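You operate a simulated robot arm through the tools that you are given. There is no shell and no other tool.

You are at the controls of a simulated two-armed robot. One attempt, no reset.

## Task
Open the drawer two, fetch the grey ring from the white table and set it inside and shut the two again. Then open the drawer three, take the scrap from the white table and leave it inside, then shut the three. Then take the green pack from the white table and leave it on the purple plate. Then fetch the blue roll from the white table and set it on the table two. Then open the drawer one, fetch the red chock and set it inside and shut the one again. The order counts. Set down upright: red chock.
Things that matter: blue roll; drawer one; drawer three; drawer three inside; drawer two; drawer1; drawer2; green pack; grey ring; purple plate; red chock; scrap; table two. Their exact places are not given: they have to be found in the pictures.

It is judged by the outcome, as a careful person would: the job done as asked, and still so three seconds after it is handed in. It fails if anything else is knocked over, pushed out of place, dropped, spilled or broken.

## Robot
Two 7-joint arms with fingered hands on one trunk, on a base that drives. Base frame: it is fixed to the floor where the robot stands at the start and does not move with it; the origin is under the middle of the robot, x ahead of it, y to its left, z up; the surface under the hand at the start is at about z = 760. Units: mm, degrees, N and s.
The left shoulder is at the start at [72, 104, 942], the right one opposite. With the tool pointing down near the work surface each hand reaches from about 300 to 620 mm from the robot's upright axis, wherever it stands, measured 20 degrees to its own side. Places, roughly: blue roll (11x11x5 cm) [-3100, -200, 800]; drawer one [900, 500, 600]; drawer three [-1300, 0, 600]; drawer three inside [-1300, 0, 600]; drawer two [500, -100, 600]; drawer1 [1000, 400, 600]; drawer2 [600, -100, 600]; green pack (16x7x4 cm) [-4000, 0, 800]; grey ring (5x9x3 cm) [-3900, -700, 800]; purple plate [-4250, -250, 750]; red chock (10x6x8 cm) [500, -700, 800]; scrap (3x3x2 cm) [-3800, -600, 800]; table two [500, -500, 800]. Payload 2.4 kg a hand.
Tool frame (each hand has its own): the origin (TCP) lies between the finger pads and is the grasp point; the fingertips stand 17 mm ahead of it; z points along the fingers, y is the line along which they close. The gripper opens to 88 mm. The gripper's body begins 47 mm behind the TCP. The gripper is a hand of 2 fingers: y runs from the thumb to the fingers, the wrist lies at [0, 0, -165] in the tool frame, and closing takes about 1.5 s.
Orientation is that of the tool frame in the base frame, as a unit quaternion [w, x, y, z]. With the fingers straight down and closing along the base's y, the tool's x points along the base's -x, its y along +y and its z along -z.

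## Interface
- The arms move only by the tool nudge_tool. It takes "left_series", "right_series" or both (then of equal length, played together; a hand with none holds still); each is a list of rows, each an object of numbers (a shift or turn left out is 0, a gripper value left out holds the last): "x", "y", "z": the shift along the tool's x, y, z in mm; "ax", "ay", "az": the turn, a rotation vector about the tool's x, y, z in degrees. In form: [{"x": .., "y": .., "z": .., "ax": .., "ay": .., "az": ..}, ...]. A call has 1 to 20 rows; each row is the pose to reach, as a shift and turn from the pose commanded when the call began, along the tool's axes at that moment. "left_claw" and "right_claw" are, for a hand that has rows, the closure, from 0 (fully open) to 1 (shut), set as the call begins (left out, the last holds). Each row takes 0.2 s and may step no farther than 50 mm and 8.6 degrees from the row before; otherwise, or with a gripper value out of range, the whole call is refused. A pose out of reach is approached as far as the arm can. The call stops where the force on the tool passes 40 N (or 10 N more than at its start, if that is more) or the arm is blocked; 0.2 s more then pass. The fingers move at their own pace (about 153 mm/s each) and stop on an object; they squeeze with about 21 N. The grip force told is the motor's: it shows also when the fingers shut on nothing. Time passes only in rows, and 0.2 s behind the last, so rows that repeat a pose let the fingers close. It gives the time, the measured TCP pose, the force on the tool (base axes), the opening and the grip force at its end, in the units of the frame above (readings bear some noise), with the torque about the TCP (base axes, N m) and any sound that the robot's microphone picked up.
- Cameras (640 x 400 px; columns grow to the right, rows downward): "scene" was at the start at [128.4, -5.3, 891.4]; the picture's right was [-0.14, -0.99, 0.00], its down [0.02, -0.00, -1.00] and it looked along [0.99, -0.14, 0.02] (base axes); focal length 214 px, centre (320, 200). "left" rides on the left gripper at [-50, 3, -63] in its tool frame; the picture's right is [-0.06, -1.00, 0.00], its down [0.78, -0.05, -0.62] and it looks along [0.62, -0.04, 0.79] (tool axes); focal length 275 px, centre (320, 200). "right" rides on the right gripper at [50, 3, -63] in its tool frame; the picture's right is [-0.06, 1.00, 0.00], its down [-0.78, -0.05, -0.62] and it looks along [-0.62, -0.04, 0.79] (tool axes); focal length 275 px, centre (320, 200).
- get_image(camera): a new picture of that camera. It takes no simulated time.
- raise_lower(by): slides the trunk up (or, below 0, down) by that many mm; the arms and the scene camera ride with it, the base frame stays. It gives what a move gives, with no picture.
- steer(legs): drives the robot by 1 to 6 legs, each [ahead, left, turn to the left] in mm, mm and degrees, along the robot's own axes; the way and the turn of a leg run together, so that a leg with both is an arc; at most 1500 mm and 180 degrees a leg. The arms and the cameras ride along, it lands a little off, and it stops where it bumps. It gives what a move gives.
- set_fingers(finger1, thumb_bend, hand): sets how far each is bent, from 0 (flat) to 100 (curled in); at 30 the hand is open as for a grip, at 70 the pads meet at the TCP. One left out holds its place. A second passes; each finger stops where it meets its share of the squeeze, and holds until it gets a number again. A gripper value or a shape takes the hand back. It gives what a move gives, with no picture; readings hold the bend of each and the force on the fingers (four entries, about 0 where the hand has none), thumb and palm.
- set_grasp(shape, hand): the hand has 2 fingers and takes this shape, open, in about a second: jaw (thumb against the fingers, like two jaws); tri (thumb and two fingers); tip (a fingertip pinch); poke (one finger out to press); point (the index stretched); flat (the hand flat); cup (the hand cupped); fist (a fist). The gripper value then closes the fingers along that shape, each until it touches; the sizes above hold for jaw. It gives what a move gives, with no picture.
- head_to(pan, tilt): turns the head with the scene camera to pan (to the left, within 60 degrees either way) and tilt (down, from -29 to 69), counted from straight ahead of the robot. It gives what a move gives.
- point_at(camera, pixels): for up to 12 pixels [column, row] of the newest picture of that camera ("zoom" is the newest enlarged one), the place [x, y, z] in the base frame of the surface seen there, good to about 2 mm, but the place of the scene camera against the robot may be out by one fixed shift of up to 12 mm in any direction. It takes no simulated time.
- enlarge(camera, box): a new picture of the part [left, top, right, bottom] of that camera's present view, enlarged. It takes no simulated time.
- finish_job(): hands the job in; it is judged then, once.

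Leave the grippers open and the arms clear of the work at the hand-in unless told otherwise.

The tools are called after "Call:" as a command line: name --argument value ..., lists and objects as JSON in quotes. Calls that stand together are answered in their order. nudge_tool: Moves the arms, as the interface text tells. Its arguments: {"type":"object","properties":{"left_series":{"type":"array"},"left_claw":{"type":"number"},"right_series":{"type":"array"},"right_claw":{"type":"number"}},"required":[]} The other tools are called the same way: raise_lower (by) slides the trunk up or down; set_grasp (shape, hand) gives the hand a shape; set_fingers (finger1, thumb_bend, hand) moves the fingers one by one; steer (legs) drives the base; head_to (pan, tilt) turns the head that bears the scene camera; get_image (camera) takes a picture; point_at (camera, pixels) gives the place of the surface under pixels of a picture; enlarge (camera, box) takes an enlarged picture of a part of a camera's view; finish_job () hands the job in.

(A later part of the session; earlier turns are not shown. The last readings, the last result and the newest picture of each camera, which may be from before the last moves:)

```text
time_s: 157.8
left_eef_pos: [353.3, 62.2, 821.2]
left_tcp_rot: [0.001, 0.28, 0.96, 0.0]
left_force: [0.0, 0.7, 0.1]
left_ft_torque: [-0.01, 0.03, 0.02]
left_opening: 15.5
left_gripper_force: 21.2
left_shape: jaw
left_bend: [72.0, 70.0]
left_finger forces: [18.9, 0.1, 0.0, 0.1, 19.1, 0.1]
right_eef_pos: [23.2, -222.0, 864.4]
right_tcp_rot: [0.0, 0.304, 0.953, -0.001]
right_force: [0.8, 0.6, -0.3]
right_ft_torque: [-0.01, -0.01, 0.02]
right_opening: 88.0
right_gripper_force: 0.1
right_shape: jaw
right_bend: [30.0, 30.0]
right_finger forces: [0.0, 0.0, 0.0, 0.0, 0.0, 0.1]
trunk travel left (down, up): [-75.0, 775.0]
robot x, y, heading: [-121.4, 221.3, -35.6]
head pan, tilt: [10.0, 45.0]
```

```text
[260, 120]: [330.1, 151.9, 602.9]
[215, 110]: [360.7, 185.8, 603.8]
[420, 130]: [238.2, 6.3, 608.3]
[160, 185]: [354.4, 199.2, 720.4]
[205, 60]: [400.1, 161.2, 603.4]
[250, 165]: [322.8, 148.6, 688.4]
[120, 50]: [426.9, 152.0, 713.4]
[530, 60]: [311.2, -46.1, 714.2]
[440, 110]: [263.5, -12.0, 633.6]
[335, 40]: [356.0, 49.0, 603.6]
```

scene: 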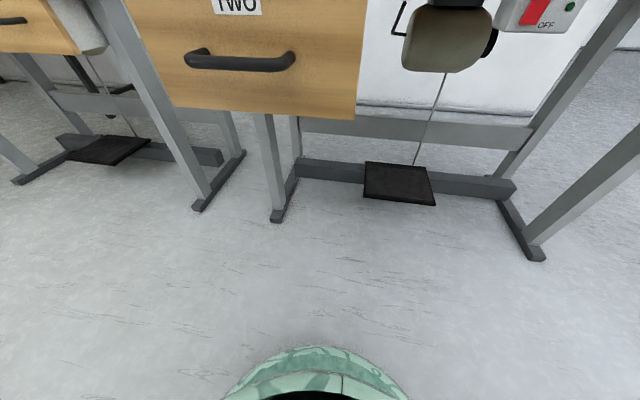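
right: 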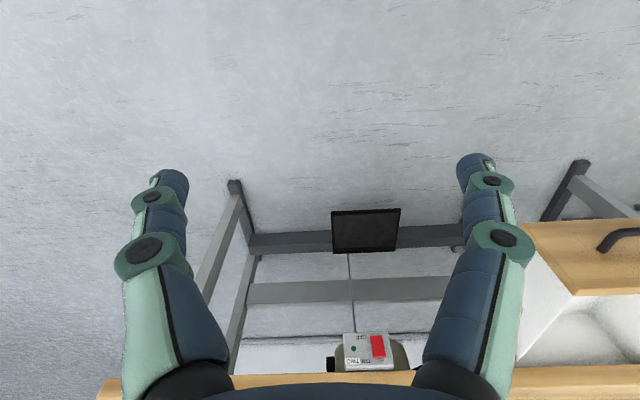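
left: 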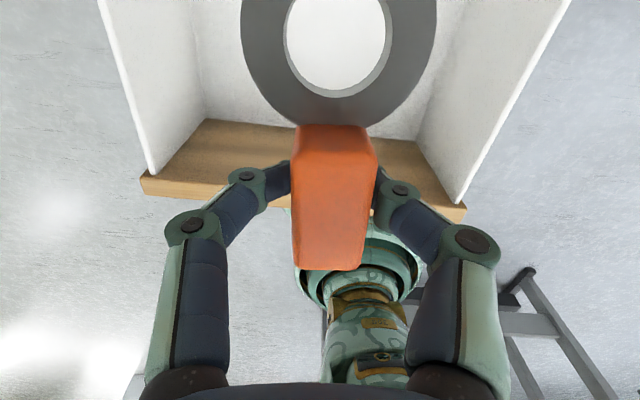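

Floor is at z≈603.5, front panel's inner side at n≈174; the hand is at n≈250. To keep the forearm above the drawer front I raise the trunk 100 again and lower with the arm.

Call:
raise_lower --by 120

Call:
nudge_tool --left_series '[{"z": 40}, {"z": 80}, {"z": 120}, {"z": 160}, {"z": 190}, {"z": 215}, {"z": 240}, {"z": 265}, {"z": 265}]'

Call:
get_image --camera "left"

Call:
get_image --camera "scene"

```text
time_s: 159.3
left_eef_pos: [355.0, 63.2, 941.2]
left_tcp_rot: [-0.001, 0.28, 0.96, 0.0]
left_force: [-0.3, 0.7, -0.6]
left_ft_torque: [0.0, 0.02, 0.01]
left_opening: 15.6
left_gripper_force: 21.3
left_shape: jaw
left_bend: [72.0, 70.0]
left_finger forces: [19.0, 0.0, 0.1, 0.0, 19.0, 0.0]
right_eef_pos: [21.2, -221.2, 982.9]
right_tcp_rot: [-0.001, 0.305, 0.952, -0.001]
right_force: [0.6, 0.1, -0.7]
right_ft_torque: [-0.02, 0.03, -0.01]
right_opening: 88.0
right_gripper_force: 0.0
right_shape: jaw
right_bend: [30.0, 30.0]
right_finger forces: [0.2, 0.0, 0.0, 0.0, 0.0, 0.0]
trunk travel left (down, up): [-195.0, 655.0]
robot x, y, heading: [-116.8, 224.3, -35.7]
head pan, tilt: [10.0, 45.0]
```

```text
time_s: 161.3
left_eef_pos: [355.6, 63.1, 675.8]
left_tcp_rot: [0.001, 0.281, 0.96, 0.0]
left_force: [0.1, 0.4, -1.1]
left_ft_torque: [0.01, 0.04, 0.01]
left_opening: 15.6
left_gripper_force: 20.2
left_shape: jaw
left_bend: [72.0, 70.0]
left_finger forces: [18.9, 0.2, 0.0, 0.1, 19.0, 0.0]
right_eef_pos: [21.7, -220.8, 985.0]
right_tcp_rot: [0.0, 0.305, 0.952, 0.0]
right_force: [0.0, 0.1, -0.2]
right_ft_torque: [0.0, 0.02, -0.05]
right_opening: 88.0
right_gripper_force: 0.1
right_shape: jaw
right_bend: [30.0, 30.0]
right_finger forces: [0.1, 0.1, 0.0, 0.0, 0.1, 0.0]
trunk travel left (down, up): [-195.0, 655.0]
robot x, y, heading: [-121.5, 219.0, -35.6]
head pan, tilt: [10.0, 45.0]
```

```text
taken
```

left: 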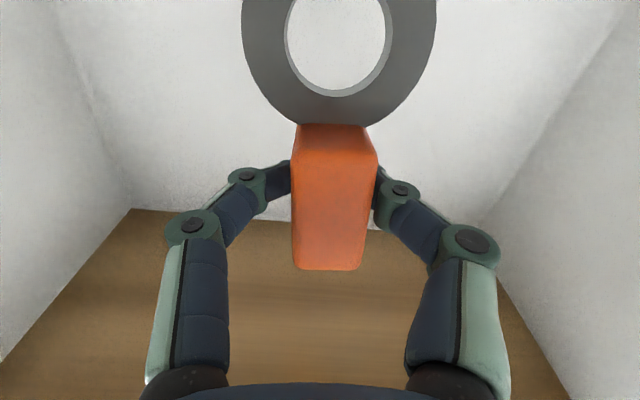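

```text
taken
```

scene: 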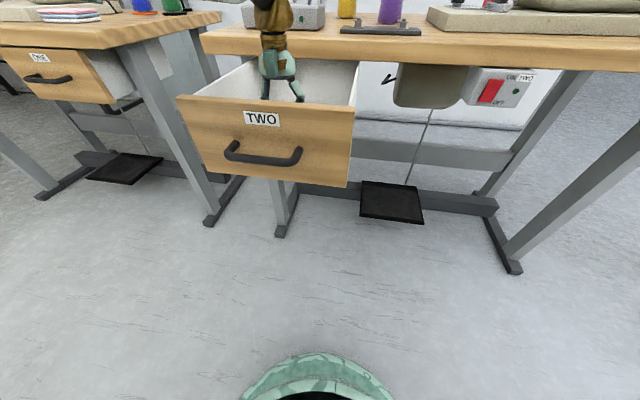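

The hand is inside the drawer at z=676. I lower the last ~49 mm gently until it touches.

Call:
nudge_tool --left_series '[{"z": 15}, {"z": 30}, {"z": 40}, {"z": 45}, {"z": 48}, {"z": 48}]'

```text
time_s: 162.7
left_eef_pos: [353.8, 63.1, 628.4]
left_tcp_rot: [0.001, 0.28, 0.96, 0.0]
left_force: [1.1, -0.4, -0.4]
left_ft_torque: [-0.01, 0.01, 0.02]
left_opening: 15.1
left_gripper_force: 21.1
left_shape: jaw
left_bend: [72.0, 70.0]
left_finger forces: [19.0, 0.0, 0.1, 0.1, 19.0, 0.1]
right_eef_pos: [21.1, -222.0, 984.3]
right_tcp_rot: [0.0, 0.305, 0.952, -0.001]
right_force: [0.1, 0.2, 0.1]
right_ft_torque: [-0.02, 0.0, 0.03]
right_opening: 88.0
right_gripper_force: 0.1
right_shape: jaw
right_bend: [30.0, 30.0]
right_finger forces: [0.1, 0.1, 0.1, 0.0, 0.1, 0.0]
trunk travel left (down, up): [-195.0, 655.0]
robot x, y, heading: [-116.0, 219.6, -35.5]
head pan, tilt: [10.0, 45.0]
```

No contact yet; 3 mm more.

Call:
nudge_tool --left_series '[{"z": 2}, {"z": 3.5}, {"z": 3.5}]'

```text
time_s: 163.5
left_eef_pos: [354.7, 63.8, 624.2]
left_tcp_rot: [0.001, 0.281, 0.96, 0.0]
left_force: [-0.4, 0.2, -1.1]
left_ft_torque: [0.0, -0.03, 0.01]
left_opening: 15.8
left_gripper_force: 20.7
left_shape: jaw
left_bend: [72.0, 70.0]
left_finger forces: [19.0, 0.0, 0.0, 0.0, 19.1, 0.0]
right_eef_pos: [22.8, -220.9, 983.7]
right_tcp_rot: [-0.001, 0.304, 0.953, -0.001]
right_force: [-0.3, 0.9, 0.0]
right_ft_torque: [-0.03, 0.0, -0.02]
right_opening: 87.7
right_gripper_force: 0.0
right_shape: jaw
right_bend: [30.0, 30.0]
right_finger forces: [0.1, 0.0, 0.1, 0.0, 0.0, 0.0]
trunk travel left (down, up): [-195.0, 655.0]
robot x, y, heading: [-120.2, 220.8, -35.8]
head pan, tilt: [10.0, 45.0]
```

Practically on the floor (force still ~1 N, bottom at ≈604). I open the claw and rise.

Call:
nudge_tool --left_series '[{"z": 0.5}, {"z": 0.5}, {"z": 0.5}, {"z": 0.5}]' --left_claw 0

Call:
nudge_tool --left_series '[{"z": -30}, {"z": -70}, {"z": -110}, {"z": -150}, {"z": -190}, {"z": -230}, {"z": -230}]'

Call:
get_image --camera "left"

Call:
get_image --camera "scene"

```text
time_s: 164.5
left_eef_pos: [354.2, 63.4, 624.6]
left_tcp_rot: [0.0, 0.281, 0.96, 0.0]
left_force: [-0.1, -0.5, 0.2]
left_ft_torque: [0.01, 0.01, 0.0]
left_opening: 88.0
left_gripper_force: 0.0
left_shape: jaw
left_bend: [30.0, 30.0]
left_finger forces: [0.1, 0.0, 0.0, 0.0, 0.1, 0.0]
right_eef_pos: [22.8, -221.2, 984.2]
right_tcp_rot: [0.0, 0.304, 0.953, -0.001]
right_force: [1.2, -0.1, 0.4]
right_ft_torque: [-0.02, 0.01, 0.02]
right_opening: 87.8
right_gripper_force: 0.0
right_shape: jaw
right_bend: [30.0, 30.0]
right_finger forces: [0.0, 0.1, 0.0, 0.0, 0.1, 0.0]
trunk travel left (down, up): [-195.0, 655.0]
robot x, y, heading: [-121.7, 224.1, -35.7]
head pan, tilt: [10.0, 45.0]
```

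```text
time_s: 166.1
left_eef_pos: [355.9, 63.2, 856.2]
left_tcp_rot: [0.001, 0.281, 0.96, -0.001]
left_force: [0.7, -0.2, -0.5]
left_ft_torque: [0.0, -0.02, 0.0]
left_opening: 88.2
left_gripper_force: 0.1
left_shape: jaw
left_bend: [30.0, 30.0]
left_finger forces: [0.1, 0.0, 0.0, 0.1, 0.0, 0.1]
right_eef_pos: [21.9, -222.1, 984.2]
right_tcp_rot: [0.0, 0.305, 0.952, -0.001]
right_force: [0.6, 0.7, 0.0]
right_ft_torque: [0.0, -0.01, 0.03]
right_opening: 87.8
right_gripper_force: 0.1
right_shape: jaw
right_bend: [30.0, 30.0]
right_finger forces: [0.0, 0.0, 0.0, 0.1, 0.1, 0.0]
trunk travel left (down, up): [-195.0, 655.0]
robot x, y, heading: [-116.7, 220.1, -35.5]
head pan, tilt: [10.0, 45.0]
```

```text
taken
```

left: 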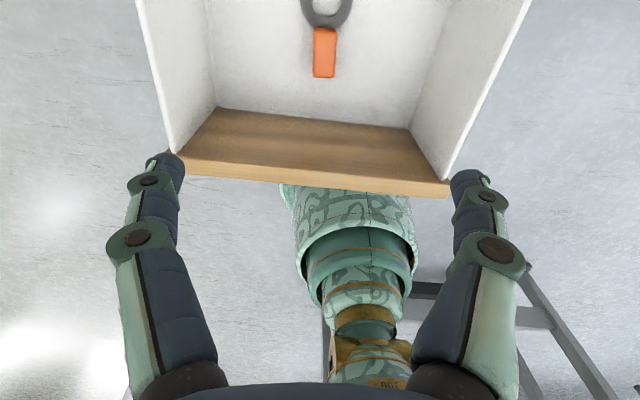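

```text
taken
```

scene: 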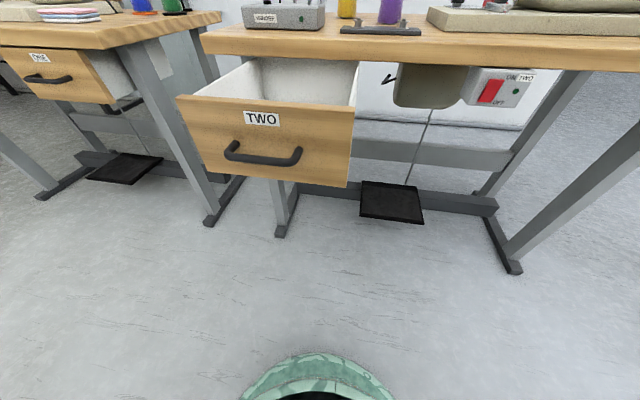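

The ring lies in drawer two. To shut it I will press the closed fingertips on the drawer face above the handle. First I back off and turn the hand across.

Call:
steer --legs '[[-235, 0, 0]]'

Call:
nudge_tool --left_series '[{"az": 8.5}, {"az": 17}, {"az": 25.5}, {"az": 34}, {"az": 42.5}, {"az": 51}, {"az": 59.5}, {"az": 68}, {"az": 76.5}, {"az": 85}, {"az": 93.3}, {"az": 93.3}]' --left_claw 1

Call:
raise_lower --by -120

```text
time_s: 167.9
left_eef_pos: [162.7, 200.7, 854.9]
left_tcp_rot: [0.002, 0.282, 0.959, 0.0]
left_force: [-0.4, 0.3, 0.0]
left_ft_torque: [0.01, 0.03, 0.01]
left_opening: 87.8
left_gripper_force: 0.0
left_shape: jaw
left_bend: [30.0, 30.0]
left_finger forces: [0.0, 0.1, 0.0, 0.0, 0.0, 0.0]
right_eef_pos: [-170.0, -85.0, 983.9]
right_tcp_rot: [-0.001, 0.307, 0.952, -0.001]
right_force: [-0.4, -0.1, -0.6]
right_ft_torque: [0.0, 0.01, 0.0]
right_opening: 87.9
right_gripper_force: 0.0
right_shape: jaw
right_bend: [30.0, 30.0]
right_finger forces: [0.0, 0.1, 0.0, 0.0, 0.1, 0.0]
trunk travel left (down, up): [-195.0, 655.0]
robot x, y, heading: [-310.1, 361.6, -35.8]
head pan, tilt: [10.0, 45.0]
```

```text
time_s: 170.5
left_eef_pos: [164.7, 200.3, 854.8]
left_tcp_rot: [0.0, 0.892, 0.452, 0.0]
left_force: [-0.4, -0.3, 0.1]
left_ft_torque: [-0.02, -0.01, 0.0]
left_opening: 0.0
left_gripper_force: 20.6
left_shape: jaw
left_bend: [52.0, 66.0]
left_finger forces: [0.1, 0.0, 0.0, 0.0, 0.1, 0.0]
right_eef_pos: [-171.2, -85.4, 983.7]
right_tcp_rot: [0.0, 0.306, 0.952, 0.0]
right_force: [-1.1, -0.4, -0.4]
right_ft_torque: [-0.01, 0.03, 0.03]
right_opening: 88.1
right_gripper_force: 0.0
right_shape: jaw
right_bend: [30.0, 30.0]
right_finger forces: [0.0, 0.1, 0.0, 0.1, 0.1, 0.0]
trunk travel left (down, up): [-195.0, 655.0]
robot x, y, heading: [-311.3, 365.6, -35.6]
head pan, tilt: [10.0, 45.0]
```

```text
time_s: 172.0
left_eef_pos: [163.9, 198.3, 735.9]
left_tcp_rot: [0.001, 0.891, 0.454, 0.0]
left_force: [0.1, -1.3, 0.1]
left_ft_torque: [0.05, 0.01, 0.05]
left_opening: 0.0
left_gripper_force: 21.3
left_shape: jaw
left_bend: [52.0, 66.0]
left_finger forces: [0.0, 0.1, 0.1, 0.1, 0.0, 0.0]
right_eef_pos: [-170.9, -83.6, 863.9]
right_tcp_rot: [0.0, 0.306, 0.952, -0.001]
right_force: [0.5, 0.8, 0.2]
right_ft_torque: [0.01, -0.01, 0.01]
right_opening: 87.9
right_gripper_force: 0.1
right_shape: jaw
right_bend: [30.0, 30.0]
right_finger forces: [0.1, 0.0, 0.0, 0.0, 0.0, 0.1]
trunk travel left (down, up): [-75.0, 775.0]
robot x, y, heading: [-311.6, 359.5, -35.6]
head pan, tilt: [10.0, 45.0]
```

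I tilt the closed hand forward to a pose just before the drawer face, at z≈697.

Call:
nudge_tool --left_series '[{"y": 11, "z": 0, "ax": -8}, {"y": 22, "z": 0, "ax": -16}, {"y": 33, "z": 5, "ax": -24}, {"y": 44, "z": 10, "ax": -32}, {"y": 55, "z": 18, "ax": -40}, {"y": 66, "z": 25, "ax": -48}, {"y": 76, "z": 32, "ax": -55}, {"y": 83, "z": 39, "ax": -61}, {"y": 83, "z": 39, "ax": -61}]'

Call:
get_image --camera "left"

Call:
get_image --camera "scene"

```text
time_s: 174.0
left_eef_pos: [230.5, 151.5, 697.0]
left_tcp_rot: [0.453, 0.768, 0.391, 0.23]
left_force: [-0.2, -0.2, 0.0]
left_ft_torque: [-0.02, 0.03, -0.01]
left_opening: 0.2
left_gripper_force: 21.3
left_shape: jaw
left_bend: [52.0, 66.0]
left_finger forces: [0.1, 0.1, 0.0, 0.0, 0.0, 0.0]
right_eef_pos: [-171.4, -83.8, 863.9]
right_tcp_rot: [0.0, 0.306, 0.952, -0.001]
right_force: [-0.1, 1.0, -0.3]
right_ft_torque: [-0.01, -0.01, 0.01]
right_opening: 87.9
right_gripper_force: 0.2
right_shape: jaw
right_bend: [30.0, 30.0]
right_finger forces: [0.0, 0.1, 0.0, 0.0, 0.1, 0.0]
trunk travel left (down, up): [-75.0, 775.0]
robot x, y, heading: [-308.3, 358.8, -35.6]
head pan, tilt: [10.0, 45.0]
```

```text
taken
```

left: 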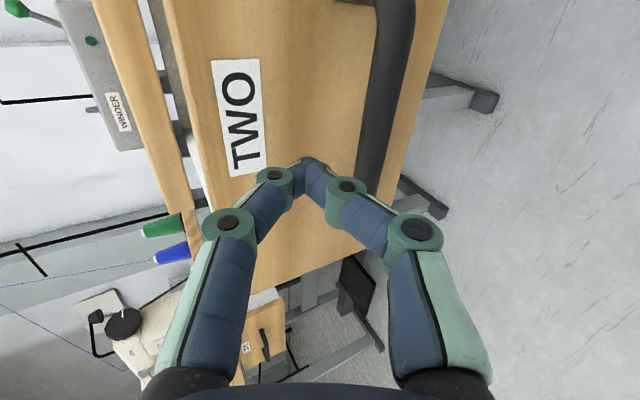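

```text
taken
```

scene: 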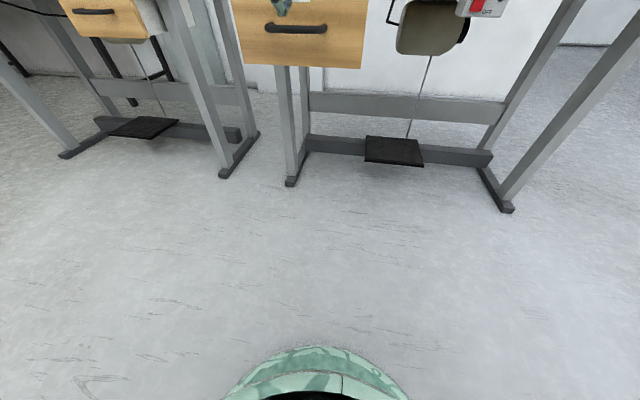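

The tips point at the face between label and handle. I drive ahead 230 mm to push the drawer in.

Call:
steer --legs '[[230, 0, 0]]'

Call:
get_image --camera "left"

```text
time_s: 175.7
left_eef_pos: [419.7, 15.2, 697.0]
left_tcp_rot: [0.453, 0.768, 0.39, 0.23]
left_force: [-1.1, 0.2, -0.3]
left_ft_torque: [0.0, 0.01, -0.02]
left_opening: 0.0
left_gripper_force: 20.8
left_shape: jaw
left_bend: [52.0, 66.0]
left_finger forces: [0.1, 0.1, 0.1, 0.0, 0.0, 0.1]
right_eef_pos: [18.5, -220.6, 864.1]
right_tcp_rot: [-0.001, 0.306, 0.952, -0.001]
right_force: [-0.6, 0.2, 0.5]
right_ft_torque: [-0.01, 0.01, -0.03]
right_opening: 88.0
right_gripper_force: 0.0
right_shape: jaw
right_bend: [30.0, 30.0]
right_finger forces: [0.0, 0.1, 0.0, 0.1, 0.1, 0.0]
trunk travel left (down, up): [-75.0, 775.0]
robot x, y, heading: [-118.6, 227.1, -35.6]
head pan, tilt: [10.0, 45.0]
```

```text
taken
```

left: 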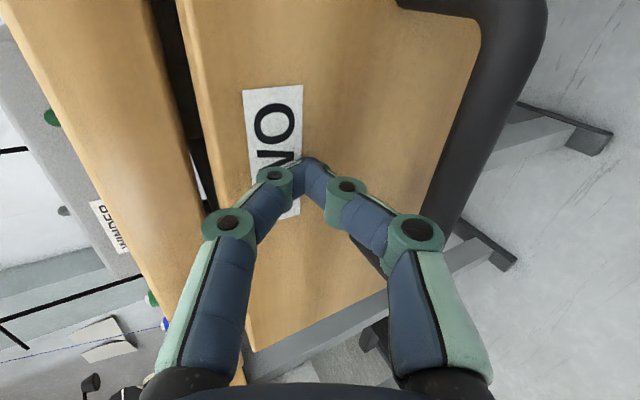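

The drawer is nearly in; about 40 mm remain. I push on with the arm in small steps until it stops.

Call:
nudge_tool --left_series '[{"z": 9, "y": 5}, {"z": 17, "y": 9.5}, {"z": 22, "y": 12}, {"z": 27, "y": 15}, {"z": 32, "y": 17.5}, {"z": 36, "y": 20}, {"z": 40, "y": 22}, {"z": 44, "y": 24}]'

Call:
get_image --camera "left"

```text
time_s: 177.4
left_eef_pos: [455.3, -9.3, 698.7]
left_tcp_rot: [0.453, 0.768, 0.39, 0.23]
left_force: [-21.9, 19.1, 8.7]
left_ft_torque: [0.07, 0.01, 0.06]
left_opening: 0.1
left_gripper_force: 20.6
left_shape: jaw
left_bend: [58.0, 74.0]
left_finger forces: [0.1, 0.0, 0.0, 0.0, 0.1, 0.0]
right_eef_pos: [16.5, -218.5, 865.5]
right_tcp_rot: [0.001, 0.306, 0.952, -0.002]
right_force: [-0.1, 0.6, -0.1]
right_ft_torque: [-0.02, 0.0, -0.01]
right_opening: 87.9
right_gripper_force: 0.1
right_shape: jaw
right_bend: [30.0, 30.0]
right_finger forces: [0.0, 0.1, 0.0, 0.0, 0.0, 0.1]
trunk travel left (down, up): [-75.0, 775.0]
robot x, y, heading: [-119.7, 228.8, -35.5]
head pan, tilt: [10.0, 45.0]
stopped in row 8 (left hand): the force on the tool passed its limit at 44 N (the readings are from after the stop); the commanded pose is now the measured one
```

```text
taken
```

left: 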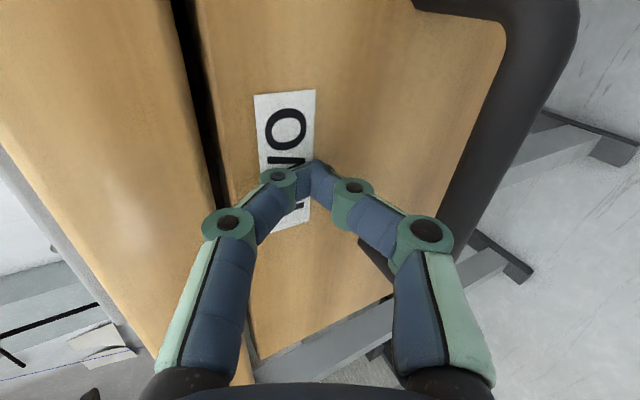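

The push ended against a firm stop at the closed place. I back off and check the drawer.

Call:
steer --legs '[[-180, 0, 0]]'

Call:
raise_lower --by 250

Call:
get_image --camera "scene"

```text
time_s: 178.9
left_eef_pos: [308.9, 94.3, 695.5]
left_tcp_rot: [0.452, 0.768, 0.39, 0.229]
left_force: [-0.2, -1.3, -0.3]
left_ft_torque: [0.0, -0.01, 0.0]
left_opening: 0.0
left_gripper_force: 21.4
left_shape: jaw
left_bend: [53.0, 74.0]
left_finger forces: [0.0, 0.1, 0.1, 0.0, 0.0, 0.0]
right_eef_pos: [-130.0, -113.9, 863.3]
right_tcp_rot: [-0.001, 0.307, 0.952, -0.001]
right_force: [-0.1, 0.4, 0.3]
right_ft_torque: [-0.02, 0.02, -0.01]
right_opening: 87.9
right_gripper_force: 0.0
right_shape: jaw
right_bend: [30.0, 30.0]
right_finger forces: [0.0, 0.1, 0.1, 0.0, 0.0, 0.0]
trunk travel left (down, up): [-75.0, 775.0]
robot x, y, heading: [-267.9, 330.9, -35.5]
head pan, tilt: [10.0, 45.0]
```

```text
time_s: 181.5
left_eef_pos: [308.2, 95.2, 944.3]
left_tcp_rot: [0.452, 0.769, 0.391, 0.229]
left_force: [-0.9, 0.1, -0.2]
left_ft_torque: [0.01, 0.02, 0.01]
left_opening: 0.0
left_gripper_force: 20.5
left_shape: jaw
left_bend: [53.0, 74.0]
left_finger forces: [0.0, 0.1, 0.1, 0.1, 0.0, 0.0]
right_eef_pos: [-130.1, -113.8, 1115.4]
right_tcp_rot: [0.0, 0.307, 0.952, 0.0]
right_force: [-0.4, 0.5, 0.1]
right_ft_torque: [0.02, 0.0, -0.01]
right_opening: 87.9
right_gripper_force: 0.1
right_shape: jaw
right_bend: [30.0, 30.0]
right_finger forces: [0.0, 0.0, 0.1, 0.1, 0.0, 0.1]
trunk travel left (down, up): [-325.0, 525.0]
robot x, y, heading: [-264.6, 331.3, -35.7]
head pan, tilt: [10.0, 45.0]
```

```text
taken
```

scene: 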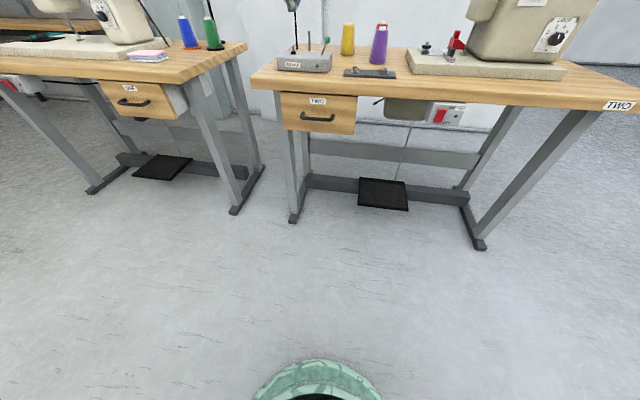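

Drawer two looks shut. I verify the face's place, and take readings of drawer one, the red chock, and table parts for later.

Call:
point_at --camera "scene" --pixels '[[300, 108], [340, 108], [120, 95], [165, 112], [133, 103], [455, 38], [455, 50], [430, 48], [420, 60], [243, 48], [290, 88], [600, 100]]'

Call:
enlarge --camera "scene" --box '[390, 10, 600, 110]'

```text
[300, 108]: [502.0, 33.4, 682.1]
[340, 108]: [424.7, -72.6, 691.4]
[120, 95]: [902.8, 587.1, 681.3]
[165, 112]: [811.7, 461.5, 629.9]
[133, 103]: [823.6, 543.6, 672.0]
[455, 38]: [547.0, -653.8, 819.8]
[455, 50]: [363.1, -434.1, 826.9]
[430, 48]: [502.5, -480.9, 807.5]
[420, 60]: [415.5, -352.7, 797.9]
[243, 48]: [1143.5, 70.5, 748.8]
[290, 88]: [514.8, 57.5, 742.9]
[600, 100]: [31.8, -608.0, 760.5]
```

```text
3.05 times, centred on (495, 60) of scene
```

zoom: 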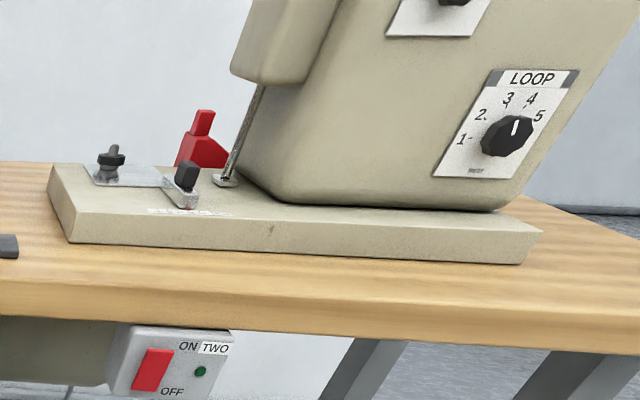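

Drawer two's face is back at its closed plane (n≈387). Now I fold the left hand back to straight down and set off toward drawer three.

Call:
nudge_tool --left_series '[{"z": -25, "y": 0, "ax": 7.6}, {"z": -50, "y": -10, "ax": 15.2}, {"z": -75, "y": -20, "ax": 22.8}, {"z": -100, "y": -30, "ax": 30.4}, {"z": -120, "y": -40, "ax": 38}, {"z": -140, "y": -50, "ax": 45.6}, {"z": -150, "y": -55, "ax": 53.2}, {"z": -155, "y": -60, "ax": 61}, {"z": -155, "y": -60, "ax": 61}]' --left_claw 0

Call:
steer --legs '[[0, 390, 0], [0, 0, 178], [1200, 0, 0]]'

```text
time_s: 183.5
left_eef_pos: [176.1, 191.8, 968.9]
left_tcp_rot: [-0.002, 0.892, 0.452, -0.001]
left_force: [-0.5, 0.3, -0.4]
left_ft_torque: [0.02, 0.02, -0.04]
left_opening: 87.6
left_gripper_force: 0.1
left_shape: jaw
left_bend: [30.0, 30.0]
left_finger forces: [0.1, 0.0, 0.0, 0.0, 0.1, 0.0]
right_eef_pos: [-129.5, -113.0, 1114.0]
right_tcp_rot: [0.0, 0.305, 0.952, -0.001]
right_force: [0.5, 0.3, -0.6]
right_ft_torque: [0.02, 0.0, 0.03]
right_opening: 87.9
right_gripper_force: 0.0
right_shape: jaw
right_bend: [30.0, 30.0]
right_finger forces: [0.1, 0.0, 0.0, 0.1, 0.0, 0.0]
trunk travel left (down, up): [-325.0, 525.0]
robot x, y, heading: [-266.6, 332.7, -35.9]
head pan, tilt: [10.0, 45.0]
```

```text
time_s: 199.0
left_eef_pos: [-1474.4, 1445.4, 968.8]
left_tcp_rot: [0.001, -0.467, 0.884, -0.001]
left_force: [-0.1, -0.3, 0.8]
left_ft_torque: [-0.02, 0.02, 0.0]
left_opening: 88.3
left_gripper_force: 0.0
left_shape: jaw
left_bend: [30.0, 30.0]
left_finger forces: [0.0, 0.0, 0.0, 0.1, 0.1, 0.0]
right_eef_pos: [-1177.2, 1761.7, 1114.1]
right_tcp_rot: [-0.002, 0.957, -0.291, 0.0]
right_force: [-0.2, 0.8, 0.1]
right_ft_torque: [0.02, 0.03, 0.0]
right_opening: 88.0
right_gripper_force: 0.0
right_shape: jaw
right_bend: [30.0, 30.0]
right_finger forces: [0.1, 0.0, 0.1, 0.1, 0.1, 0.0]
trunk travel left (down, up): [-325.0, 525.0]
robot x, y, heading: [-1025.0, 1318.8, 146.2]
head pan, tilt: [10.0, 45.0]
```

Now down the aisle to before drawer three, then turn to face it.

Call:
steer --legs '[[0, 0, 87.9], [0, -180, 0], [1420, 0, 0], [0, 0, 90]]'

Call:
head_to --pan 10 --tilt 30

Call:
get_image --camera "scene"

```text
time_s: 214.7
left_eef_pos: [-1566.5, 153.7, 969.5]
left_tcp_rot: [-0.001, 0.89, 0.456, -0.002]
left_force: [0.5, 0.5, 0.2]
left_ft_torque: [-0.03, -0.01, -0.01]
left_opening: 88.2
left_gripper_force: 0.1
left_shape: jaw
left_bend: [30.0, 30.0]
left_finger forces: [0.1, 0.1, 0.0, 0.0, 0.0, 0.1]
right_eef_pos: [-1869.7, -154.9, 1113.4]
right_tcp_rot: [0.0, 0.303, 0.953, -0.001]
right_force: [0.2, -0.1, -0.7]
right_ft_torque: [0.03, -0.01, 0.01]
right_opening: 87.9
right_gripper_force: 0.1
right_shape: jaw
right_bend: [30.0, 30.0]
right_finger forces: [0.0, 0.0, 0.0, 0.0, 0.1, 0.1]
trunk travel left (down, up): [-325.0, 525.0]
robot x, y, heading: [-2013.9, 290.5, -35.2]
head pan, tilt: [10.0, 45.0]
```

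```text
time_s: 215.5
left_eef_pos: [-1564.7, 153.6, 968.7]
left_tcp_rot: [0.0, 0.89, 0.456, 0.0]
left_force: [0.1, 0.2, 1.5]
left_ft_torque: [-0.02, 0.0, 0.01]
left_opening: 88.1
left_gripper_force: 0.0
left_shape: jaw
left_bend: [30.0, 30.0]
left_finger forces: [0.1, 0.1, 0.1, 0.1, 0.1, 0.1]
right_eef_pos: [-1869.7, -154.5, 1114.4]
right_tcp_rot: [0.0, 0.302, 0.953, -0.001]
right_force: [0.4, -0.2, -0.5]
right_ft_torque: [0.01, 0.02, 0.02]
right_opening: 88.0
right_gripper_force: 0.1
right_shape: jaw
right_bend: [30.0, 30.0]
right_finger forces: [0.0, 0.1, 0.0, 0.0, 0.1, 0.0]
trunk travel left (down, up): [-325.0, 525.0]
robot x, y, heading: [-2013.0, 290.8, -35.3]
head pan, tilt: [10.0, 30.0]
```

```text
taken
```

scene: 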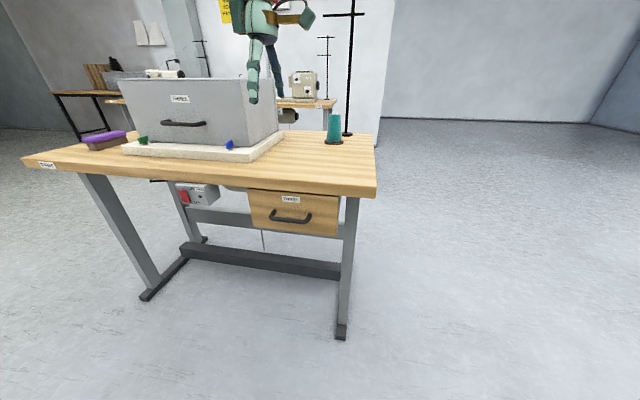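

Drawer three with its handle is at (290,217). I zoom and read it.

Call:
enlarge --camera "scene" --box '[220, 160, 390, 266]'

Call:
point_at --camera "scene" --pixels '[[275, 218], [290, 221], [305, 221], [255, 205], [335, 215], [320, 230], [200, 178], [360, 190], [290, 198]]'

```text
3.76 times, centred on (305, 213) of scene
```

zoom: 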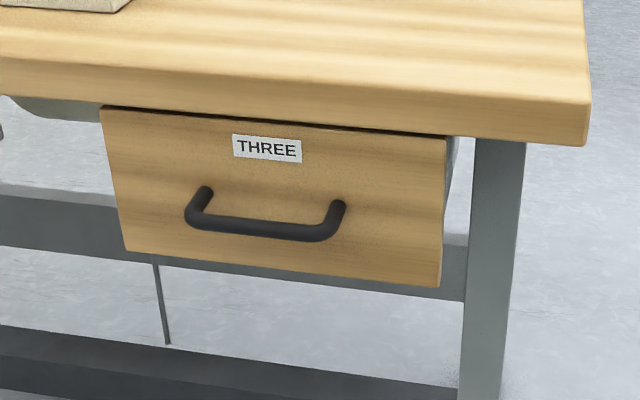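

```text
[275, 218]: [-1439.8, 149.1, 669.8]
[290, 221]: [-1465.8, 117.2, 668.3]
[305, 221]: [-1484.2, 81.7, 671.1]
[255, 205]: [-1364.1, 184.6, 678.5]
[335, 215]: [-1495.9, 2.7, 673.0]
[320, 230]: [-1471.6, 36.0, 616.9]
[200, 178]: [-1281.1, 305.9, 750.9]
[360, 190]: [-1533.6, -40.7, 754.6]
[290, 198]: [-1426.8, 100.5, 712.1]
```

Drawer three has the same shape: face at n≈-1213, handle centre t≈-763, z like drawer two. Behind me the white table leaves little room, so I work nearer with a ~47° tilt and the trunk low. I align first.

Call:
steer --legs '[[0, 0, -0.6], [-6, 26, 0]]'

Call:
raise_lower --by -310

```text
time_s: 216.6
left_eef_pos: [-1557.3, 172.7, 970.1]
left_tcp_rot: [0.0, 0.892, 0.453, -0.001]
left_force: [-0.1, 0.1, 0.5]
left_ft_torque: [-0.02, 0.0, -0.03]
left_opening: 88.0
left_gripper_force: 0.0
left_shape: jaw
left_bend: [30.0, 30.0]
left_finger forces: [0.0, 0.0, 0.0, 0.1, 0.1, 0.0]
right_eef_pos: [-1864.0, -131.6, 1114.5]
right_tcp_rot: [-0.001, 0.307, 0.952, -0.001]
right_force: [-0.7, -0.4, 0.1]
right_ft_torque: [0.01, 0.0, -0.01]
right_opening: 88.1
right_gripper_force: 0.1
right_shape: jaw
right_bend: [30.0, 30.0]
right_finger forces: [0.0, 0.0, 0.0, 0.0, 0.0, 0.0]
trunk travel left (down, up): [-325.0, 525.0]
robot x, y, heading: [-2002.6, 313.6, -35.5]
head pan, tilt: [10.0, 30.0]
```

```text
time_s: 219.7
left_eef_pos: [-1558.2, 172.1, 659.0]
left_tcp_rot: [0.001, 0.892, 0.451, -0.001]
left_force: [-1.1, 0.2, 0.2]
left_ft_torque: [0.01, -0.01, 0.01]
left_opening: 87.7
left_gripper_force: 0.0
left_shape: jaw
left_bend: [30.0, 30.0]
left_finger forces: [0.0, 0.0, 0.1, 0.1, 0.0, 0.0]
right_eef_pos: [-1864.9, -132.3, 804.0]
right_tcp_rot: [0.001, 0.307, 0.952, -0.001]
right_force: [0.0, 0.2, -0.4]
right_ft_torque: [0.0, -0.01, 0.02]
right_opening: 87.8
right_gripper_force: 0.1
right_shape: jaw
right_bend: [30.0, 30.0]
right_finger forces: [0.1, 0.0, 0.0, 0.0, 0.1, 0.0]
trunk travel left (down, up): [-15.0, 835.0]
robot x, y, heading: [-2003.1, 313.4, -36.0]
head pan, tilt: [10.0, 30.0]
```

I bring the left hand to the pre-grasp before the handle, tilting 47° and half closing.

Call:
nudge_tool --left_series '[{"x": 2, "y": 8, "z": -12, "ax": -8}, {"x": 4, "y": 18, "z": -24, "ax": -16}, {"x": 6, "y": 28, "z": -36, "ax": -24}, {"x": 8, "y": 40, "z": -48, "ax": -32}, {"x": 10, "y": 50, "z": -48, "ax": -40}, {"x": 11, "y": 60, "z": -48, "ax": -47}, {"x": 11, "y": 60, "z": -48, "ax": -47}]' --left_claw 0.45

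Call:
get_image --camera "left"

```text
time_s: 221.3
left_eef_pos: [-1502.4, 145.8, 707.5]
left_tcp_rot: [0.356, 0.818, 0.414, 0.18]
left_force: [1.3, 0.4, 0.0]
left_ft_torque: [0.01, 0.02, -0.02]
left_opening: 48.8
left_gripper_force: 0.1
left_shape: jaw
left_bend: [72.0, 70.0]
left_finger forces: [0.0, 0.1, 0.0, 0.1, 0.0, 0.0]
right_eef_pos: [-1864.1, -131.6, 803.9]
right_tcp_rot: [0.0, 0.307, 0.952, -0.001]
right_force: [-0.3, -0.5, 1.0]
right_ft_torque: [-0.01, 0.01, -0.01]
right_opening: 87.9
right_gripper_force: 0.1
right_shape: jaw
right_bend: [30.0, 30.0]
right_finger forces: [0.0, 0.0, 0.0, 0.0, 0.0, 0.1]
trunk travel left (down, up): [-15.0, 835.0]
robot x, y, heading: [-2000.8, 312.2, -35.7]
head pan, tilt: [10.0, 30.0]
```

```text
taken
```

left: 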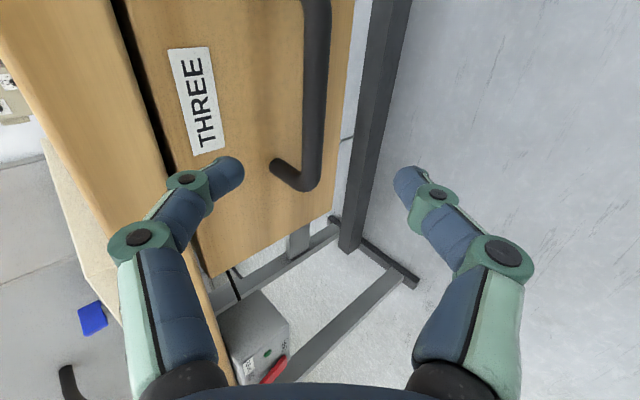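

I read the bar from the wrist camera at several pixels.

Call:
point_at --camera "left" --pixels '[[316, 20], [315, 70], [313, 120], [308, 160], [302, 70], [328, 70], [250, 130], [280, 167]]'

```text
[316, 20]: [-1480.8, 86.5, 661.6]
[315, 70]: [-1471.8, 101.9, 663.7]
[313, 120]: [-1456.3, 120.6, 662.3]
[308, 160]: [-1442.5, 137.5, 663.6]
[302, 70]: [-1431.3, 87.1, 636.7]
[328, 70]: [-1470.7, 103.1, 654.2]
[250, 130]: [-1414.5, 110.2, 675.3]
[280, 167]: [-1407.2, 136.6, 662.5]
```

Bar axis at about n≈-1246, z≈658; it is centred. I advance 72 mm along the fingers with a narrower opening.

Call:
nudge_tool --left_series '[{"z": 20, "y": 0}, {"z": 40, "y": 1}, {"z": 58, "y": 1.5}, {"z": 72, "y": 1.7}, {"z": 72, "y": 1.7}]' --left_claw 0.58

Call:
get_image --camera "left"

```text
time_s: 222.5
left_eef_pos: [-1459.6, 115.3, 658.1]
left_tcp_rot: [0.355, 0.818, 0.414, 0.18]
left_force: [0.7, -0.4, -0.8]
left_ft_torque: [0.01, 0.0, 0.02]
left_opening: 37.3
left_gripper_force: 0.0
left_shape: jaw
left_bend: [73.0, 70.0]
left_finger forces: [0.1, 0.0, 0.0, 0.1, 0.1, 0.0]
right_eef_pos: [-1864.9, -132.2, 802.7]
right_tcp_rot: [-0.001, 0.307, 0.952, -0.001]
right_force: [0.4, -0.5, -0.5]
right_ft_torque: [-0.01, -0.01, 0.0]
right_opening: 87.8
right_gripper_force: 0.1
right_shape: jaw
right_bend: [30.0, 30.0]
right_finger forces: [0.0, 0.1, 0.0, 0.1, 0.0, 0.0]
trunk travel left (down, up): [-15.0, 835.0]
robot x, y, heading: [-2000.5, 313.1, -35.8]
head pan, tilt: [10.0, 30.0]
```

```text
taken
```

left: 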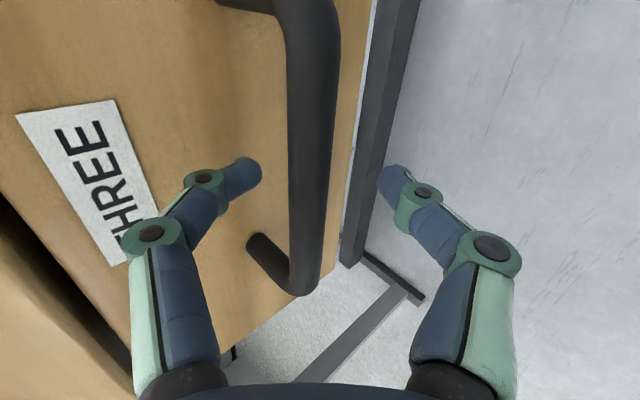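

The bar lies between the fingers. I close and then check.

Call:
nudge_tool --left_series '[{"z": 1}, {"z": 2}, {"z": 2}, {"z": 2}, {"z": 2}, {"z": 2}]' --left_claw 1

Call:
get_image --camera "left"

```text
time_s: 223.9
left_eef_pos: [-1458.3, 113.3, 656.2]
left_tcp_rot: [0.356, 0.818, 0.415, 0.179]
left_force: [1.0, 0.9, -5.2]
left_ft_torque: [0.01, 0.0, 0.02]
left_opening: 0.0
left_gripper_force: 21.1
left_shape: jaw
left_bend: [70.0, 66.0]
left_finger forces: [0.0, 0.0, 0.0, 0.1, 0.0, 0.1]
right_eef_pos: [-1863.7, -131.5, 803.1]
right_tcp_rot: [0.0, 0.307, 0.952, -0.001]
right_force: [0.6, -0.8, -0.3]
right_ft_torque: [0.02, -0.03, 0.02]
right_opening: 87.9
right_gripper_force: 0.1
right_shape: jaw
right_bend: [30.0, 30.0]
right_finger forces: [0.1, 0.0, 0.0, 0.0, 0.1, 0.1]
trunk travel left (down, up): [-15.0, 835.0]
robot x, y, heading: [-1999.0, 316.6, -35.8]
head pan, tilt: [10.0, 30.0]
```

```text
taken
```

left: 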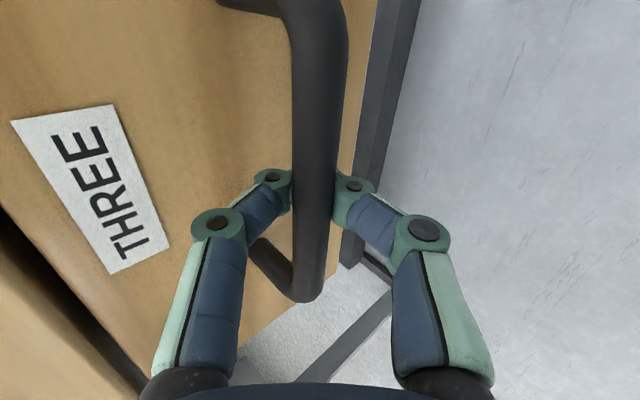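

Caged around the bar as before. I pull by driving back 165 mm.

Call:
steer --legs '[[-165, 0, 0]]'

Call:
get_image --camera "scene"

```text
time_s: 225.3
left_eef_pos: [-1590.2, 210.0, 657.6]
left_tcp_rot: [0.355, 0.818, 0.415, 0.179]
left_force: [-2.0, 1.4, -6.0]
left_ft_torque: [0.01, 0.02, -0.01]
left_opening: 0.1
left_gripper_force: 20.9
left_shape: jaw
left_bend: [70.0, 65.0]
left_finger forces: [0.0, 0.0, 0.0, 0.1, 0.3, 0.0]
right_eef_pos: [-1996.2, -36.6, 804.5]
right_tcp_rot: [-0.002, 0.307, 0.952, -0.001]
right_force: [0.2, 0.6, 0.1]
right_ft_torque: [0.02, -0.01, -0.01]
right_opening: 87.9
right_gripper_force: 0.0
right_shape: jaw
right_bend: [30.0, 30.0]
right_finger forces: [0.0, 0.1, 0.1, 0.0, 0.0, 0.0]
trunk travel left (down, up): [-15.0, 835.0]
robot x, y, heading: [-2132.5, 407.7, -35.6]
head pan, tilt: [10.0, 30.0]
```

```text
taken
```

scene: 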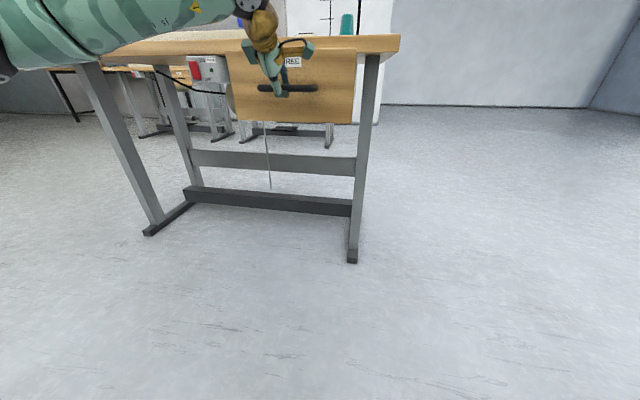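

The drawer is out ~160 mm. I pull ~55 mm more with the arm while easing the tilt by 15°.

Call:
nudge_tool --left_series '[{"z": -8, "y": -7.5, "ax": 3}, {"z": -16, "y": -15, "ax": 6}, {"z": -24, "y": -22, "ax": 9}, {"z": -32, "y": -30, "ax": 12}, {"z": -40, "y": -37, "ax": 15}, {"z": -40, "y": -37, "ax": 15}]'

Call:
get_image --camera "left"

```text
time_s: 226.7
left_eef_pos: [-1634.6, 240.2, 657.4]
left_tcp_rot: [0.245, 0.858, 0.434, 0.123]
left_force: [0.2, -0.5, -4.4]
left_ft_torque: [-0.01, -0.02, -0.04]
left_opening: 0.0
left_gripper_force: 20.8
left_shape: jaw
left_bend: [71.0, 65.0]
left_finger forces: [0.1, 0.0, 0.0, 0.0, 0.3, 0.0]
right_eef_pos: [-1994.2, -36.2, 804.3]
right_tcp_rot: [-0.001, 0.307, 0.952, 0.0]
right_force: [-0.7, -0.3, 0.2]
right_ft_torque: [0.02, 0.02, 0.01]
right_opening: 88.0
right_gripper_force: 0.2
right_shape: jaw
right_bend: [30.0, 30.0]
right_finger forces: [0.1, 0.0, 0.0, 0.0, 0.1, 0.0]
trunk travel left (down, up): [-15.0, 835.0]
robot x, y, heading: [-2134.8, 410.5, -35.9]
head pan, tilt: [10.0, 30.0]
```

```text
taken
```

left: 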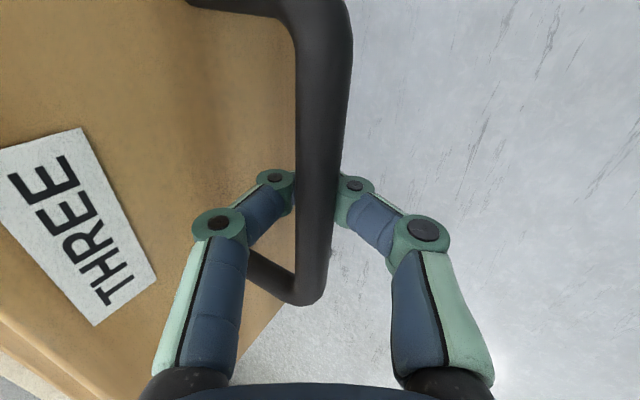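

Now ~215 mm open. I release (opening ~40 mm) and withdraw up and back along the fingers.

Call:
nudge_tool --left_series '[{}, {}, {}, {}]' --left_claw 0.53

Call:
nudge_tool --left_series '[{"z": -15}, {"z": -30}, {"z": -50}, {"z": -70}, {"z": -90}, {"z": -110}, {"z": -110}]'

Call:
get_image --camera "left"

```text
time_s: 227.7
left_eef_pos: [-1634.1, 241.5, 657.2]
left_tcp_rot: [0.245, 0.858, 0.434, 0.124]
left_force: [-0.1, 1.2, 0.2]
left_ft_torque: [0.01, 0.01, 0.01]
left_opening: 40.5
left_gripper_force: 0.0
left_shape: jaw
left_bend: [73.0, 70.0]
left_finger forces: [0.5, 0.0, 0.1, 0.0, 0.0, 0.0]
right_eef_pos: [-1996.5, -36.8, 804.3]
right_tcp_rot: [0.0, 0.307, 0.952, 0.0]
right_force: [-0.7, 0.7, -0.1]
right_ft_torque: [-0.01, -0.01, -0.03]
right_opening: 88.1
right_gripper_force: 0.0
right_shape: jaw
right_bend: [30.0, 30.0]
right_finger forces: [0.0, 0.0, 0.0, 0.0, 0.1, 0.0]
trunk travel left (down, up): [-15.0, 835.0]
robot x, y, heading: [-2138.4, 409.8, -35.8]
head pan, tilt: [10.0, 30.0]
```

```text
time_s: 229.3
left_eef_pos: [-1680.6, 276.6, 751.2]
left_tcp_rot: [0.246, 0.857, 0.435, 0.123]
left_force: [0.5, 0.1, -0.6]
left_ft_torque: [-0.02, -0.02, 0.01]
left_opening: 40.9
left_gripper_force: 0.1
left_shape: jaw
left_bend: [73.0, 70.0]
left_finger forces: [0.0, 0.1, 0.0, 0.1, 0.0, 0.0]
right_eef_pos: [-1995.8, -35.9, 803.9]
right_tcp_rot: [0.0, 0.307, 0.952, 0.0]
right_force: [-0.3, -0.9, 0.4]
right_ft_torque: [-0.02, 0.02, -0.03]
right_opening: 88.0
right_gripper_force: 0.1
right_shape: jaw
right_bend: [30.0, 30.0]
right_finger forces: [0.0, 0.0, 0.0, 0.1, 0.0, 0.1]
trunk travel left (down, up): [-15.0, 835.0]
robot x, y, heading: [-2130.3, 410.1, -35.7]
head pan, tilt: [10.0, 30.0]
```

```text
taken
```

left: 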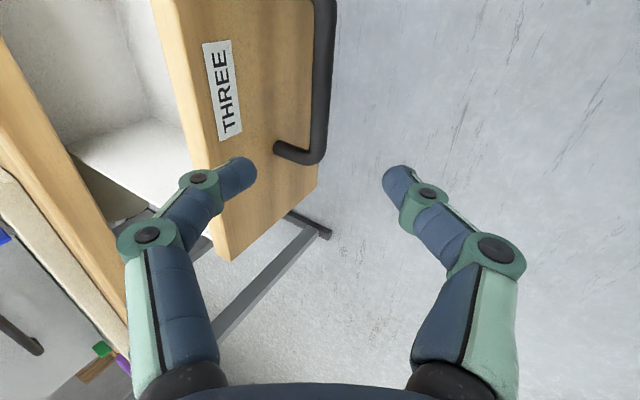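

The hand is clear. I straighten it, raise the trunk, and drive round to the end of the white table for the scrap.

Call:
nudge_tool --left_series '[{"z": -10, "ax": 8}, {"z": -10, "ax": 16}, {"z": -10, "ax": 24}, {"z": -10, "ax": 32}, {"z": -10, "ax": 32}]' --left_claw 0

Call:
raise_lower --by 310

Call:
nudge_tool --left_series '[{"az": -8.2}, {"az": -16.4}, {"az": -24.6}, {"az": -32.8}, {"az": -41}, {"az": -49.2}, {"az": -57.4}, {"az": -65.6}, {"az": -73.8}, {"az": -82}, {"az": -90}, {"az": -90}]'

Call:
head_to --pan 5 --tilt 45

Call:
get_image --camera "scene"

```text
time_s: 230.5
left_eef_pos: [-1684.9, 279.2, 759.4]
left_tcp_rot: [-0.001, 0.892, 0.452, -0.002]
left_force: [-0.2, 0.2, 0.0]
left_ft_torque: [0.02, 0.03, 0.01]
left_opening: 87.9
left_gripper_force: 0.0
left_shape: jaw
left_bend: [30.0, 30.0]
left_finger forces: [0.0, 0.0, 0.0, 0.0, 0.0, 0.0]
right_eef_pos: [-1996.7, -37.2, 803.1]
right_tcp_rot: [-0.001, 0.307, 0.952, -0.001]
right_force: [-0.4, 1.1, 1.0]
right_ft_torque: [0.0, -0.01, -0.01]
right_opening: 88.3
right_gripper_force: 0.0
right_shape: jaw
right_bend: [30.0, 30.0]
right_finger forces: [0.0, 0.1, 0.1, 0.0, 0.0, 0.0]
trunk travel left (down, up): [-15.0, 835.0]
robot x, y, heading: [-2134.0, 408.5, -36.1]
head pan, tilt: [10.0, 30.0]
```

```text
time_s: 233.6
left_eef_pos: [-1685.4, 278.0, 1068.4]
left_tcp_rot: [0.0, 0.892, 0.452, -0.001]
left_force: [-0.4, 0.7, 0.8]
left_ft_torque: [0.01, -0.02, -0.03]
left_opening: 87.9
left_gripper_force: 0.1
left_shape: jaw
left_bend: [30.0, 30.0]
left_finger forces: [0.0, 0.0, 0.1, 0.0, 0.1, 0.0]
right_eef_pos: [-1996.8, -37.5, 1113.8]
right_tcp_rot: [-0.002, 0.307, 0.952, -0.001]
right_force: [0.8, 0.4, -0.9]
right_ft_torque: [0.04, 0.0, -0.03]
right_opening: 88.0
right_gripper_force: 0.0
right_shape: jaw
right_bend: [30.0, 30.0]
right_finger forces: [0.1, 0.1, 0.1, 0.1, 0.0, 0.0]
trunk travel left (down, up): [-325.0, 525.0]
robot x, y, heading: [-2132.5, 408.0, -35.7]
head pan, tilt: [10.0, 30.0]
```

```text
time_s: 236.2
left_eef_pos: [-1686.4, 279.4, 1069.5]
left_tcp_rot: [-0.001, 0.31, 0.951, -0.001]
left_force: [-0.2, 0.2, -0.2]
left_ft_torque: [-0.01, 0.02, -0.01]
left_opening: 87.7
left_gripper_force: 0.0
left_shape: jaw
left_bend: [30.0, 30.0]
left_finger forces: [0.0, 0.0, 0.0, 0.1, 0.0, 0.1]
right_eef_pos: [-1996.6, -36.1, 1114.1]
right_tcp_rot: [0.001, 0.307, 0.952, -0.002]
right_force: [-0.2, 0.3, -0.5]
right_ft_torque: [0.02, 0.0, 0.01]
right_opening: 87.9
right_gripper_force: 0.0
right_shape: jaw
right_bend: [30.0, 30.0]
right_finger forces: [0.0, 0.0, 0.1, 0.0, 0.0, 0.0]
trunk travel left (down, up): [-325.0, 525.0]
robot x, y, heading: [-2132.5, 411.4, -35.7]
head pan, tilt: [10.0, 30.0]
```

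```text
time_s: 237.0
left_eef_pos: [-1685.7, 278.6, 1069.4]
left_tcp_rot: [-0.001, 0.312, 0.95, 0.0]
left_force: [0.6, -0.1, -0.1]
left_ft_torque: [0.01, 0.0, -0.01]
left_opening: 87.8
left_gripper_force: 0.0
left_shape: jaw
left_bend: [30.0, 30.0]
left_finger forces: [0.0, 0.0, 0.1, 0.1, 0.1, 0.0]
right_eef_pos: [-1996.6, -36.8, 1113.9]
right_tcp_rot: [0.0, 0.308, 0.952, 0.0]
right_force: [-0.2, 1.3, 0.3]
right_ft_torque: [-0.02, -0.03, -0.03]
right_opening: 87.9
right_gripper_force: 0.0
right_shape: jaw
right_bend: [30.0, 30.0]
right_finger forces: [0.1, 0.0, 0.0, 0.0, 0.0, 0.0]
trunk travel left (down, up): [-325.0, 525.0]
robot x, y, heading: [-2132.1, 408.6, -35.9]
head pan, tilt: [5.0, 45.0]
```

```text
taken
```

scene: 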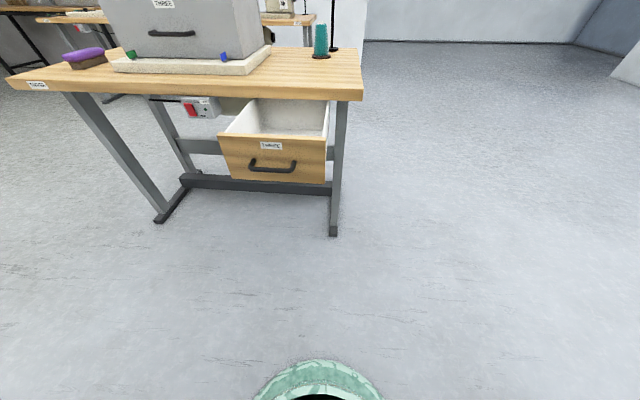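

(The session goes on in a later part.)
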